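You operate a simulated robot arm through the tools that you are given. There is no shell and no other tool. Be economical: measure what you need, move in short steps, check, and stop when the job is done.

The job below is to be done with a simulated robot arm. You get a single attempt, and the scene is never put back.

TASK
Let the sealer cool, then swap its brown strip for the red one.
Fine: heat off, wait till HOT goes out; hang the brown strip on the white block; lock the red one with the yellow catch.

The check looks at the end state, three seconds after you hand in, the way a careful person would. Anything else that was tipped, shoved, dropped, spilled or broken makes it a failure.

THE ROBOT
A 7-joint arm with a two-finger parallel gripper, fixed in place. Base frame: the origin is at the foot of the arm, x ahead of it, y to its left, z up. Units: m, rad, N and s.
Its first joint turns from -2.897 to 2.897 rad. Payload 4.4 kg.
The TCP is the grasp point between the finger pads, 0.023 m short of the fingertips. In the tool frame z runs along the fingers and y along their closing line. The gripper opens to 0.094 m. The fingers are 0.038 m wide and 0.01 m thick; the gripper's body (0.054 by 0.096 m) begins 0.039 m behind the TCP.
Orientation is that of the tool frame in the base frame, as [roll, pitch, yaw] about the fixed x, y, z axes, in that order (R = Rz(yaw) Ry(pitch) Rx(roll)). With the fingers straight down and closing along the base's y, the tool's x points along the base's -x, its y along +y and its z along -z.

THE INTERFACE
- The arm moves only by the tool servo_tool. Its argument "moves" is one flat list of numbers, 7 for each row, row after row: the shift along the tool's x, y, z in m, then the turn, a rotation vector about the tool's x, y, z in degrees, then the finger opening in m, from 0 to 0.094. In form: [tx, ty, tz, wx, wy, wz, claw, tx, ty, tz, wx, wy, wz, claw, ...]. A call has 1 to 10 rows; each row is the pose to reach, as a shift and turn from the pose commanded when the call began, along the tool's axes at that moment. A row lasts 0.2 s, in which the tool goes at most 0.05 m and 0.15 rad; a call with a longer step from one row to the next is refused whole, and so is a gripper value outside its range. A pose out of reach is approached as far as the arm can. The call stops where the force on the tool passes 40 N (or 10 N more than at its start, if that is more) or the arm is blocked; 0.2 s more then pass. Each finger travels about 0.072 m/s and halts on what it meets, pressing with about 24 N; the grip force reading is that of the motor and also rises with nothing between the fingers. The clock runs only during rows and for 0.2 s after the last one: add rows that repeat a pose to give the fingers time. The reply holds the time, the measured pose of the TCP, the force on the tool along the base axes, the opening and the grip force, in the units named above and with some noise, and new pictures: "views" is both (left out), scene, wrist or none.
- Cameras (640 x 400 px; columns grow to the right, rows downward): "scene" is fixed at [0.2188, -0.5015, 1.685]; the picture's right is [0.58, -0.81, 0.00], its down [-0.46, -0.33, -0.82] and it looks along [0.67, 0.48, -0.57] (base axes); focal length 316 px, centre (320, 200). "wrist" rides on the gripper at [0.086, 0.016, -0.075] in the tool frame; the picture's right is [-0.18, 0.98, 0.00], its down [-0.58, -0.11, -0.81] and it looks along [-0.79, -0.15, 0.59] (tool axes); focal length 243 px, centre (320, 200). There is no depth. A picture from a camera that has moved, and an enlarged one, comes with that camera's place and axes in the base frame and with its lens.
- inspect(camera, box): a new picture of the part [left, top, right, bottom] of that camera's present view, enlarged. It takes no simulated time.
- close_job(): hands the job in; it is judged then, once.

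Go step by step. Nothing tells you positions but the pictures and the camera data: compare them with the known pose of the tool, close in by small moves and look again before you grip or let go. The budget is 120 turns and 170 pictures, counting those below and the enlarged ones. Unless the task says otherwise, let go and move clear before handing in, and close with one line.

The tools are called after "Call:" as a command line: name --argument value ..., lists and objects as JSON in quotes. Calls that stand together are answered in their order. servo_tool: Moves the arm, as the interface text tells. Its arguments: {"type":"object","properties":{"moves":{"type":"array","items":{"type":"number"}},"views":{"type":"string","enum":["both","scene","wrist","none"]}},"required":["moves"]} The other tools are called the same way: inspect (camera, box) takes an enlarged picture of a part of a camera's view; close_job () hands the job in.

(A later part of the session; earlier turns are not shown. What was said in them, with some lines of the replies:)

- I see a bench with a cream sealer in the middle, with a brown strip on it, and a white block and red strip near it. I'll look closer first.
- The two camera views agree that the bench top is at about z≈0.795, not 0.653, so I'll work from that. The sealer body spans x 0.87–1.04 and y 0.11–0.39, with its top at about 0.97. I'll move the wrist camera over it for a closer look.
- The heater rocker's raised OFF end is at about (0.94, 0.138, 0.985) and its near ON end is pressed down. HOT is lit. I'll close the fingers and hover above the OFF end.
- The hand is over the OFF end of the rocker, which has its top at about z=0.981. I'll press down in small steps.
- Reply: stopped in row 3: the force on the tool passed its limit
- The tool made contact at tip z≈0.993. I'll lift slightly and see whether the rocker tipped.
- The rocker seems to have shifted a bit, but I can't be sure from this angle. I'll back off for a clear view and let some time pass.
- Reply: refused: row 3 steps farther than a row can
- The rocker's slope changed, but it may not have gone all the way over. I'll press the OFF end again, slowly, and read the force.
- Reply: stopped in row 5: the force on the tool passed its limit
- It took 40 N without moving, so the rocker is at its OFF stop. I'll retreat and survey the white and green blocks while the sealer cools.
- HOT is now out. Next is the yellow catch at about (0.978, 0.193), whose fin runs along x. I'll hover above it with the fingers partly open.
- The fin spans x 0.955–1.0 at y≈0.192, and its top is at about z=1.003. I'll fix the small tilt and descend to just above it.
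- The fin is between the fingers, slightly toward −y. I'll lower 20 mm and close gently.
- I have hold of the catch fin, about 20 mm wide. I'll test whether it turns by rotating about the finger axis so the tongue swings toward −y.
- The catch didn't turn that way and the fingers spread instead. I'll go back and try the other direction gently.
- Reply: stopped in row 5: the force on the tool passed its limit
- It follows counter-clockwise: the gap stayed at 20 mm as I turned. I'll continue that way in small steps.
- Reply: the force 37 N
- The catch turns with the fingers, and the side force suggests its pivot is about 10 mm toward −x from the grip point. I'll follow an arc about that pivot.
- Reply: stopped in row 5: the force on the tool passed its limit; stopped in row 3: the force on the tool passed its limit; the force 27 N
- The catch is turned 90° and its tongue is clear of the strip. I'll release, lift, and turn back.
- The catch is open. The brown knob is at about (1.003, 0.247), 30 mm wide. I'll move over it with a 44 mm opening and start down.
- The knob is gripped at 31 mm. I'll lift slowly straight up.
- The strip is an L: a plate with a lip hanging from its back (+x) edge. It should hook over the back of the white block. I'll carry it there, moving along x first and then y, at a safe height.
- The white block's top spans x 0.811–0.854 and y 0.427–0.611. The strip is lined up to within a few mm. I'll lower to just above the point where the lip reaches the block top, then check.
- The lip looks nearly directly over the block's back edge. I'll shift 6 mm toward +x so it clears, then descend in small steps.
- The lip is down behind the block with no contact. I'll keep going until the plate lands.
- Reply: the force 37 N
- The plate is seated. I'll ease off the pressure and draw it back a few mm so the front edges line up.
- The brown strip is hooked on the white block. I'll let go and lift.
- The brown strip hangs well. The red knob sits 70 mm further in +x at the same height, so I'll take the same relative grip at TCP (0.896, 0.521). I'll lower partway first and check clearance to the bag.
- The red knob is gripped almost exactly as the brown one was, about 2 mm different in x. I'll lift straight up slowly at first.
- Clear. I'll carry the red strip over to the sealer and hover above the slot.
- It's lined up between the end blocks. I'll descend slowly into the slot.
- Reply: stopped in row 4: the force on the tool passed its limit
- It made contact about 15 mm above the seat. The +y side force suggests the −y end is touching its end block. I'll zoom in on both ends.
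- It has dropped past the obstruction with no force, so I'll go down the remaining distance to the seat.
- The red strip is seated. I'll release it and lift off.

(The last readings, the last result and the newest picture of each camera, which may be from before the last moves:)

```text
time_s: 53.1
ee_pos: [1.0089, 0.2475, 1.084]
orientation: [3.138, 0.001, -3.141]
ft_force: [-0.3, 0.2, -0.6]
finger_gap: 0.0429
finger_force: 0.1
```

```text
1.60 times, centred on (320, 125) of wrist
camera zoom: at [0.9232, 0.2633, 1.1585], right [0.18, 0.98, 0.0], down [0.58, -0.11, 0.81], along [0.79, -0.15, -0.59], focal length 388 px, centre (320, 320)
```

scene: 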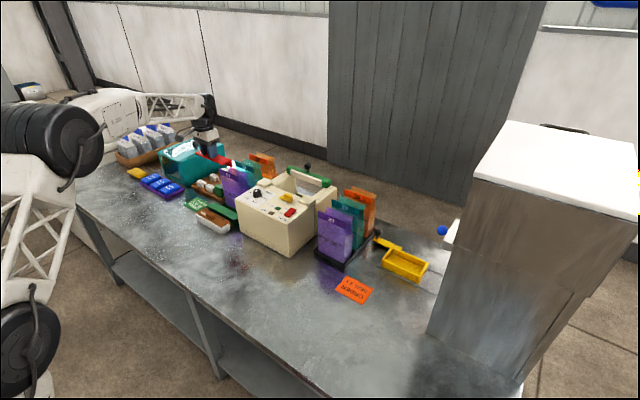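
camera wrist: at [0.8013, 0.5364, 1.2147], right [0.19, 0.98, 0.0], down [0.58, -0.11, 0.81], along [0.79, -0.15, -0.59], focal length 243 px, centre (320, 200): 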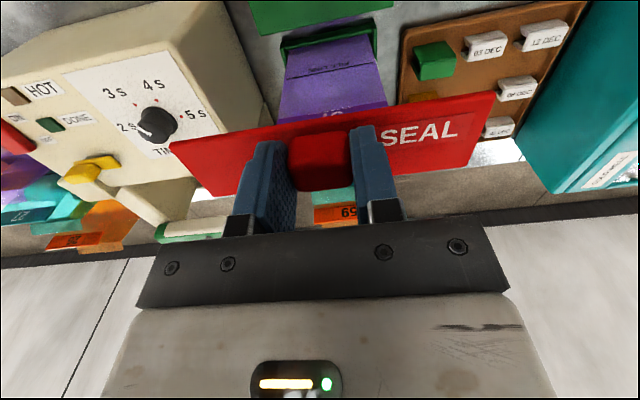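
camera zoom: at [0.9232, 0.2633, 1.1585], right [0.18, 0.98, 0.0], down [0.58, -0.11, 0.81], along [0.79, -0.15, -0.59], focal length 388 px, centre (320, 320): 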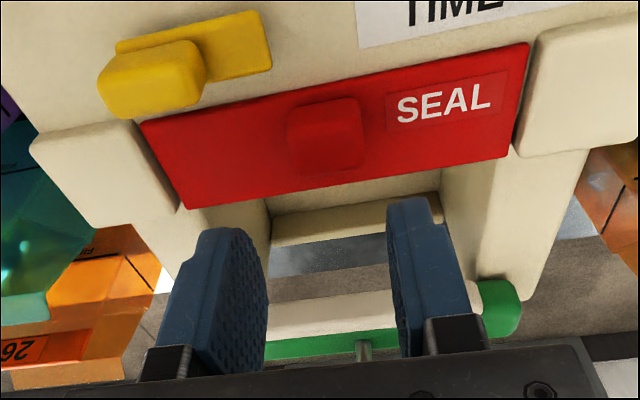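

The red strip sits flush. I'll move back over the catch and turn the hand 90° to match the fin.

Call:
servo_tool --moves '[0.018, -0.027, 0, 0, 0, -5, 0.043, 0.035, -0.054, 0, 0, 0, -13, 0.038, 0.035, -0.054, 0, 0, 0, -21, 0.036, 0.035, -0.054, 0, 0, 0, -29, 0.036, 0.035, -0.054, 0, 0, 0, -37, 0.036, 0.035, -0.054, 0, 0, 0, -45, 0.036, 0.035, -0.054, 0, 0, 0, -53, 0.036, 0.035, -0.054, 0, 0, 0, -61, 0.036, 0.035, -0.054, 0, 0, 0, -69, 0.036, 0.035, -0.054, 0, 0, 0, -77, 0.036]' --views "none"

Call:
servo_tool --moves '[0, 0, 0, 0, 0, -8, 0.036, 0, 0, 0.02, 0, 0, -13, 0.036, 0, 0, 0.044, 0, 0, -13, 0.036, 0, 0, 0.044, 0, 0, -13, 0.036]' --views "none"

Call:
inspect --camera "scene" --box '[256, 170, 320, 210]'

Call:
inspect --camera "wrist" --box '[160, 10, 480, 210]'

```text
time_s: 55.3
ee_pos: [0.9735, 0.1948, 1.0854]
orientation: [-3.139, 0.003, -1.795]
ft_force: [0.0, -0.3, -0.2]
finger_gap: 0.036
finger_force: 0.0
```

```text
time_s: 56.3
ee_pos: [0.9746, 0.1961, 1.0399]
orientation: [-3.138, 0.003, -1.57]
ft_force: [0.3, 0.1, 0.0]
finger_gap: 0.0362
finger_force: 0.1
```

```text
10.00 times, centred on (288, 190) of scene
camera zoom: at [0.2188, -0.5015, 1.685], right [0.58, -0.81, 0.0], down [-0.46, -0.33, -0.82], along [0.67, 0.48, -0.57], focal length 3159 px, centre (640, 300)
```

zoom: 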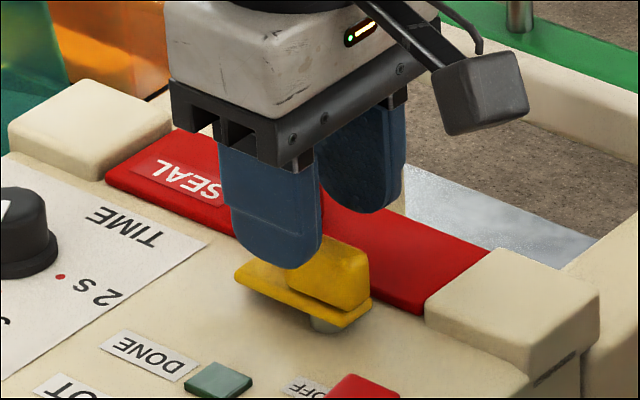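

```text
2.00 times, centred on (320, 110) of wrist
camera zoom: at [0.9589, 0.1082, 1.1148], right [-0.98, 0.18, 0.0], down [0.11, 0.58, 0.81], along [0.15, 0.79, -0.59], focal length 485 px, centre (320, 380)
```

zoom: 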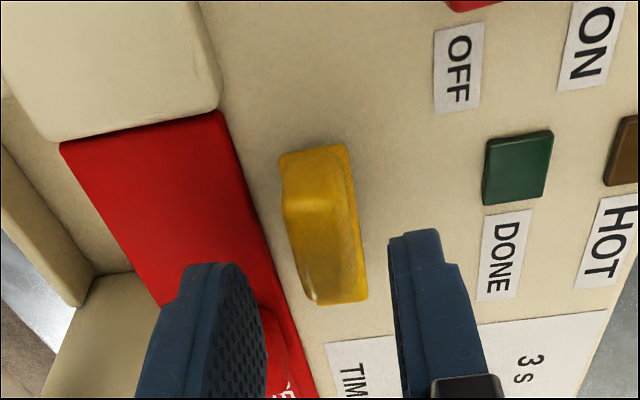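

Call:
servo_tool --moves '[0.0027, 0.001, 0.01, 0, 0, 0, 0.036, 0.0027, 0.001, 0.02, 0, 0, 0, 0.036, 0.0027, 0.001, 0.028, 0, 0, 0, 0.036, 0.0027, 0.001, 0.028, 0, 0, 0, 0.026, 0.0027, 0.001, 0.028, 0, 0, 0, 0.014, 0.0027, 0.001, 0.028, 0, 0, 0, 0.014]' --views "none"

Call:
inspect --camera "wrist" --box '[160, 10, 480, 210]'

```text
time_s: 57.7
ee_pos: [0.9752, 0.1924, 1.0128]
orientation: [-3.139, 0.003, -1.572]
ft_force: [0.4, -0.3, -0.6]
finger_gap: 0.0199
finger_force: 45.1
```

```text
2.00 times, centred on (320, 110) of wrist
camera zoom: at [0.9579, 0.1056, 1.0872], right [-0.98, 0.18, 0.0], down [0.11, 0.58, 0.81], along [0.15, 0.79, -0.59], focal length 485 px, centre (320, 380)
```

zoom: 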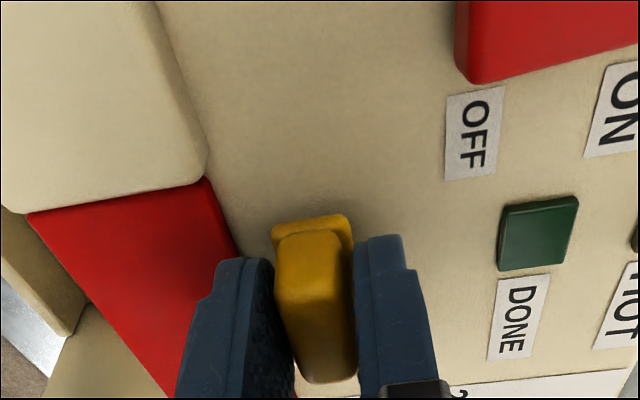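

Gripped with no side load, so the grip point is nearly on the pivot. I'll rotate clockwise back over the red strip.

Call:
servo_tool --moves '[0, 0, 0, 0, 0, 4, 0.014, 0, 0, 0, 0, 0, 10, 0.014, 0, 0, 0, 0, 0, 16, 0.014, 0, 0, 0, 0, 0, 22, 0.014, 0, 0, 0, 0, 0, 28, 0.014, 0, 0, 0, 0, 0, 34, 0.014, 0, 0, 0, 0, 0, 40, 0.014, 0, 0, 0, 0, 0, 46, 0.014]' --views "none"

Call:
inspect --camera "wrist" --box '[160, 10, 480, 210]'

```text
time_s: 58.7
ee_pos: [0.9746, 0.1929, 1.0132]
orientation: [-3.139, 0.005, -1.924]
ft_force: [14.2, -0.2, -3.1]
finger_gap: 0.02
finger_force: 45.0
stopped in row 4: the force on the tool passed its limit (the readings are from after the stop); the commanded pose is now the measured one
```

```text
2.00 times, centred on (320, 110) of wrist
camera zoom: at [0.9288, 0.1165, 1.0871], right [-0.86, 0.51, 0.0], down [0.3, 0.5, 0.81], along [0.42, 0.69, -0.59], focal length 485 px, centre (320, 380)
```

zoom: 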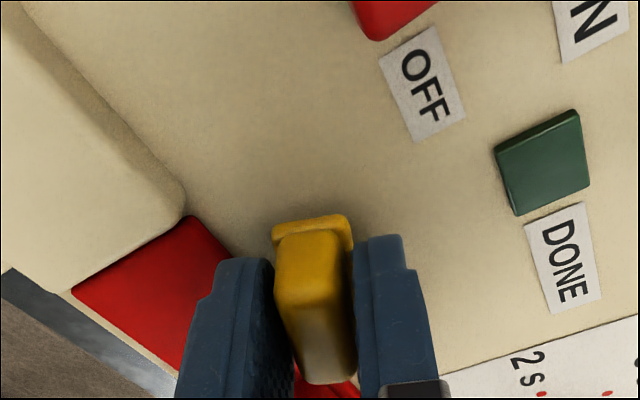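

Call:
servo_tool --moves '[0, -0.0006, 0, 0, 0, 4, 0.014, 0, -0.001, 0, 0, 0, 9, 0.014, 0, -0.0014, 0, 0, 0, 14, 0.014, 0, -0.0018, 0, 0, 0, 19, 0.014, 0, -0.0022, 0, 0, 0, 24, 0.014, 0, -0.0025, 0, 0, 0, 29, 0.014]' --views "none"

Call:
inspect --camera "scene" --box '[256, 170, 320, 210]'

```text
time_s: 60.0
ee_pos: [0.9743, 0.1922, 1.0126]
orientation: [3.139, 0.004, -2.394]
ft_force: [-8.5, -0.2, 7.3]
finger_gap: 0.02
finger_force: 45.5
stopped in row 6: the force on the tool passed its limit (the readings are from after the stop); the commanded pose is now the measured one
```

```text
10.00 times, centred on (288, 190) of scene
camera zoom: at [0.2188, -0.5015, 1.685], right [0.58, -0.81, 0.0], down [-0.46, -0.33, -0.82], along [0.67, 0.48, -0.57], focal length 3159 px, centre (640, 300)
```

zoom: 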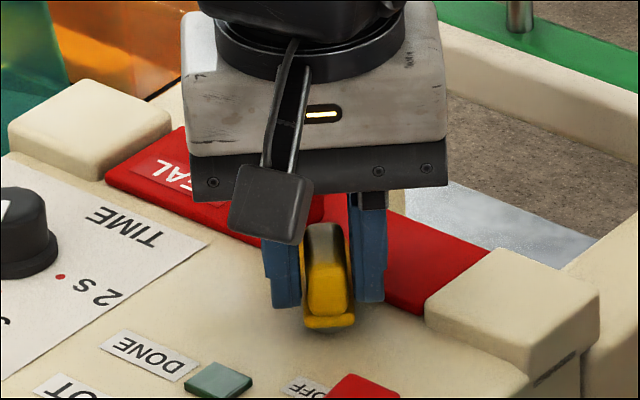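

Call:
servo_tool --moves '[0, 0, 0, 0, 0, 4, 0.014, 0, 0, 0, 0, 0, 9, 0.014, 0, 0, 0, 0, 0, 14, 0.014, 0, 0, 0, 0, 0, 19, 0.014, 0, 0, 0, 0, 0, 24, 0.014, 0, 0, 0, 0, 0, 29, 0.014]' --views "none"

Call:
inspect --camera "wrist" --box '[160, 10, 480, 210]'

```text
time_s: 61.4
ee_pos: [0.9744, 0.193, 1.0122]
orientation: [3.139, 0.005, -2.901]
ft_force: [-2.2, 6.1, 11.0]
finger_gap: 0.0199
finger_force: 45.4
```

```text
2.00 times, centred on (320, 110) of wrist
camera zoom: at [0.8866, 0.1867, 1.0872], right [-0.06, 1.0, 0.0], down [0.59, 0.03, 0.81], along [0.81, 0.05, -0.59], focal length 485 px, centre (320, 380)
```

zoom: 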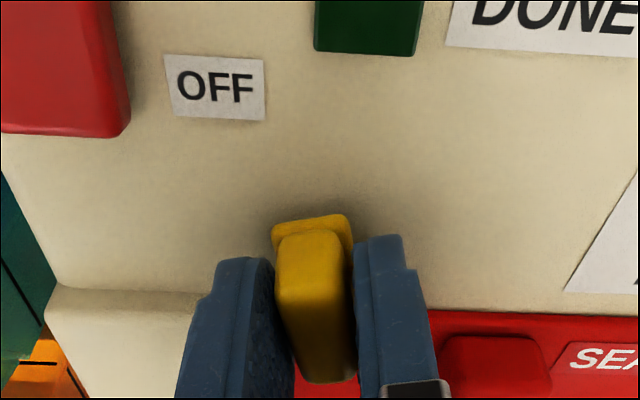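

Call:
servo_tool --moves '[0, 0, 0, 0, 0, 4, 0.014, 0, 0, 0, 0, 0, 8, 0.014, 0, 0, 0, 0, 0, 12, 0.014, 0, 0, 0, 0, 0, 14, 0.014, 0, 0, 0, 0, 0, 15, 0.014]' --views "none"

Call:
inspect --camera "wrist" --box '[160, 10, 480, 210]'

Call:
inspect --camera "scene" --box '[256, 170, 320, 210]'

```text
time_s: 62.6
ee_pos: [0.9749, 0.1925, 1.0125]
orientation: [3.139, 0.002, 3.122]
ft_force: [-18.1, 1.8, 21.7]
finger_gap: 0.0196
finger_force: 44.9
```

```text
2.00 times, centred on (320, 110) of wrist
camera zoom: at [0.8885, 0.2095, 1.0874], right [0.2, 0.98, 0.0], down [0.58, -0.12, 0.81], along [0.79, -0.16, -0.59], focal length 485 px, centre (320, 380)
```

zoom: 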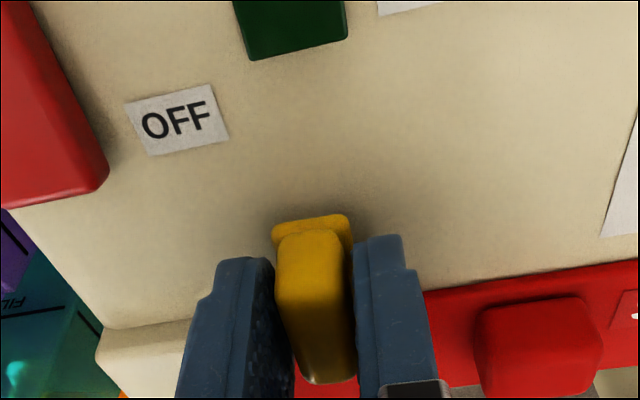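

```text
10.00 times, centred on (288, 190) of scene
camera zoom: at [0.2188, -0.5015, 1.685], right [0.58, -0.81, 0.0], down [-0.46, -0.33, -0.82], along [0.67, 0.48, -0.57], focal length 3159 px, centre (640, 300)
```

zoom: 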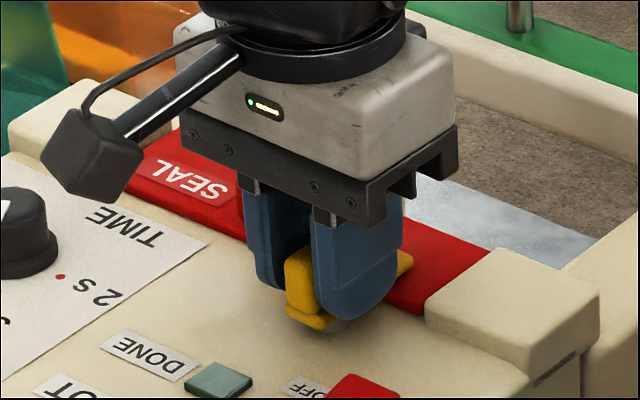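

The catch is back across the strip. I'll open the fingers a little, lift straight up, and look.

Call:
servo_tool --moves '[0, 0, 0, 0, 0, 0, 0.028, 0, 0, 0, 0, 0, 0, 0.036, 0, 0, 0, 0, 0, 0, 0.036, 0, 0, -0.02, 0, 0, 0, 0.036, 0, 0, -0.06, 0, 0, 0, 0.036, 0.01, 0, -0.1, 0, 0, 0, 0.036, 0.05, 0, -0.12, 0, 0, 0, 0.05, 0.09, 0, -0.14, 0, 0, 0, 0.06, 0.13, 0, -0.15, 0, 0, 0, 0.06, 0.17, 0.02, -0.16, 0, 0, 0, 0.06]' --views "both"

Call:
inspect --camera "scene" --box '[240, 165, 336, 225]'

Call:
inspect --camera "wrist" --box '[160, 0, 480, 200]'

Call:
inspect --camera "scene" --box '[256, 170, 320, 210]'

```text
time_s: 64.8
ee_pos: [0.8049, 0.2161, 1.1722]
orientation: [3.139, 0.002, 3.121]
ft_force: [0.4, 1.0, -0.4]
finger_gap: 0.0599
finger_force: 0.0
camera wrist: at [0.7195, 0.2329, 1.2464], right [0.2, 0.98, 0.0], down [0.58, -0.12, 0.81], along [0.79, -0.16, -0.59], focal length 243 px, centre (320, 200)
```

scene: 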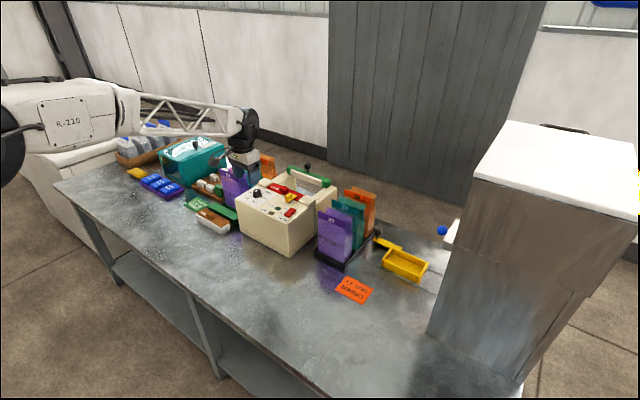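
wrist: 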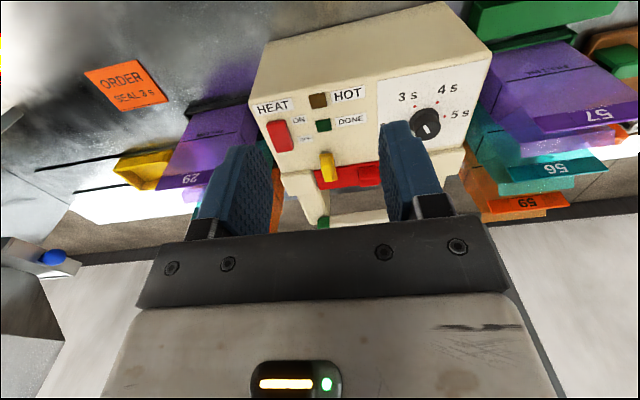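

```text
6.67 times, centred on (288, 195) of scene
camera zoom: at [0.2188, -0.5015, 1.685], right [0.58, -0.81, 0.0], down [-0.46, -0.33, -0.82], along [0.67, 0.48, -0.57], focal length 2106 px, centre (533, 233)
```

zoom: 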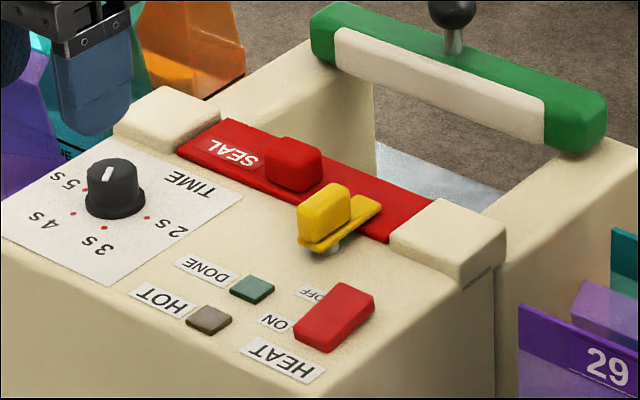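

```text
2.00 times, centred on (320, 100) of wrist
camera zoom: at [0.7195, 0.2329, 1.2464], right [0.2, 0.98, 0.0], down [0.58, -0.12, 0.81], along [0.79, -0.16, -0.59], focal length 485 px, centre (320, 400)
```

zoom: 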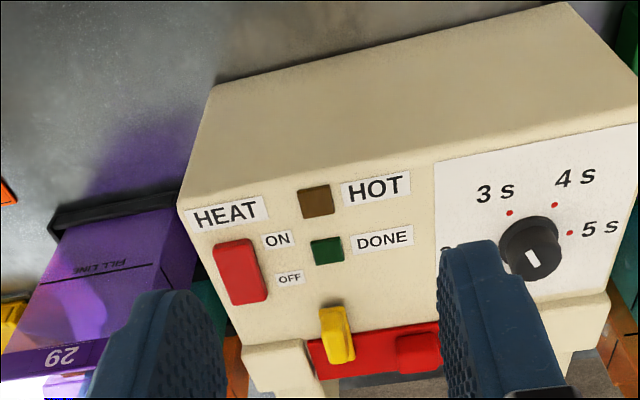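

```text
10.00 times, centred on (288, 190) of scene
camera zoom: at [0.2188, -0.5015, 1.685], right [0.58, -0.81, 0.0], down [-0.46, -0.33, -0.82], along [0.67, 0.48, -0.57], focal length 3159 px, centre (640, 300)
```

zoom: 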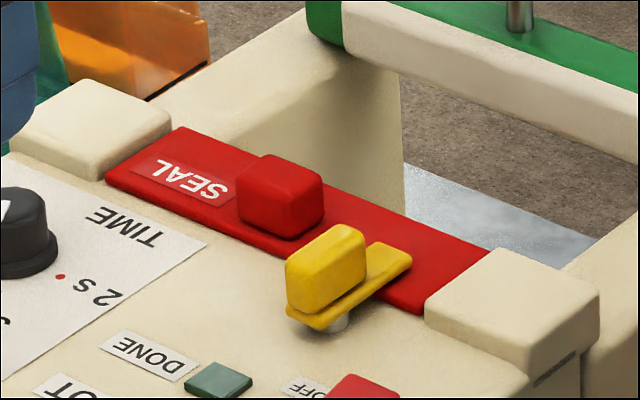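

The end state matches the task: HOT is out with heat off, the brown strip hangs on the white block, and the red strip is seated with the catch across it. The arm is clear, so I'm handing in.

Call:
close_job

```text
The job is handed in.
```

The job is done and handed in: the heat is off and HOT is out, the brown strip hangs on the white block, and the red strip is locked in the sealer by the yellow catch.
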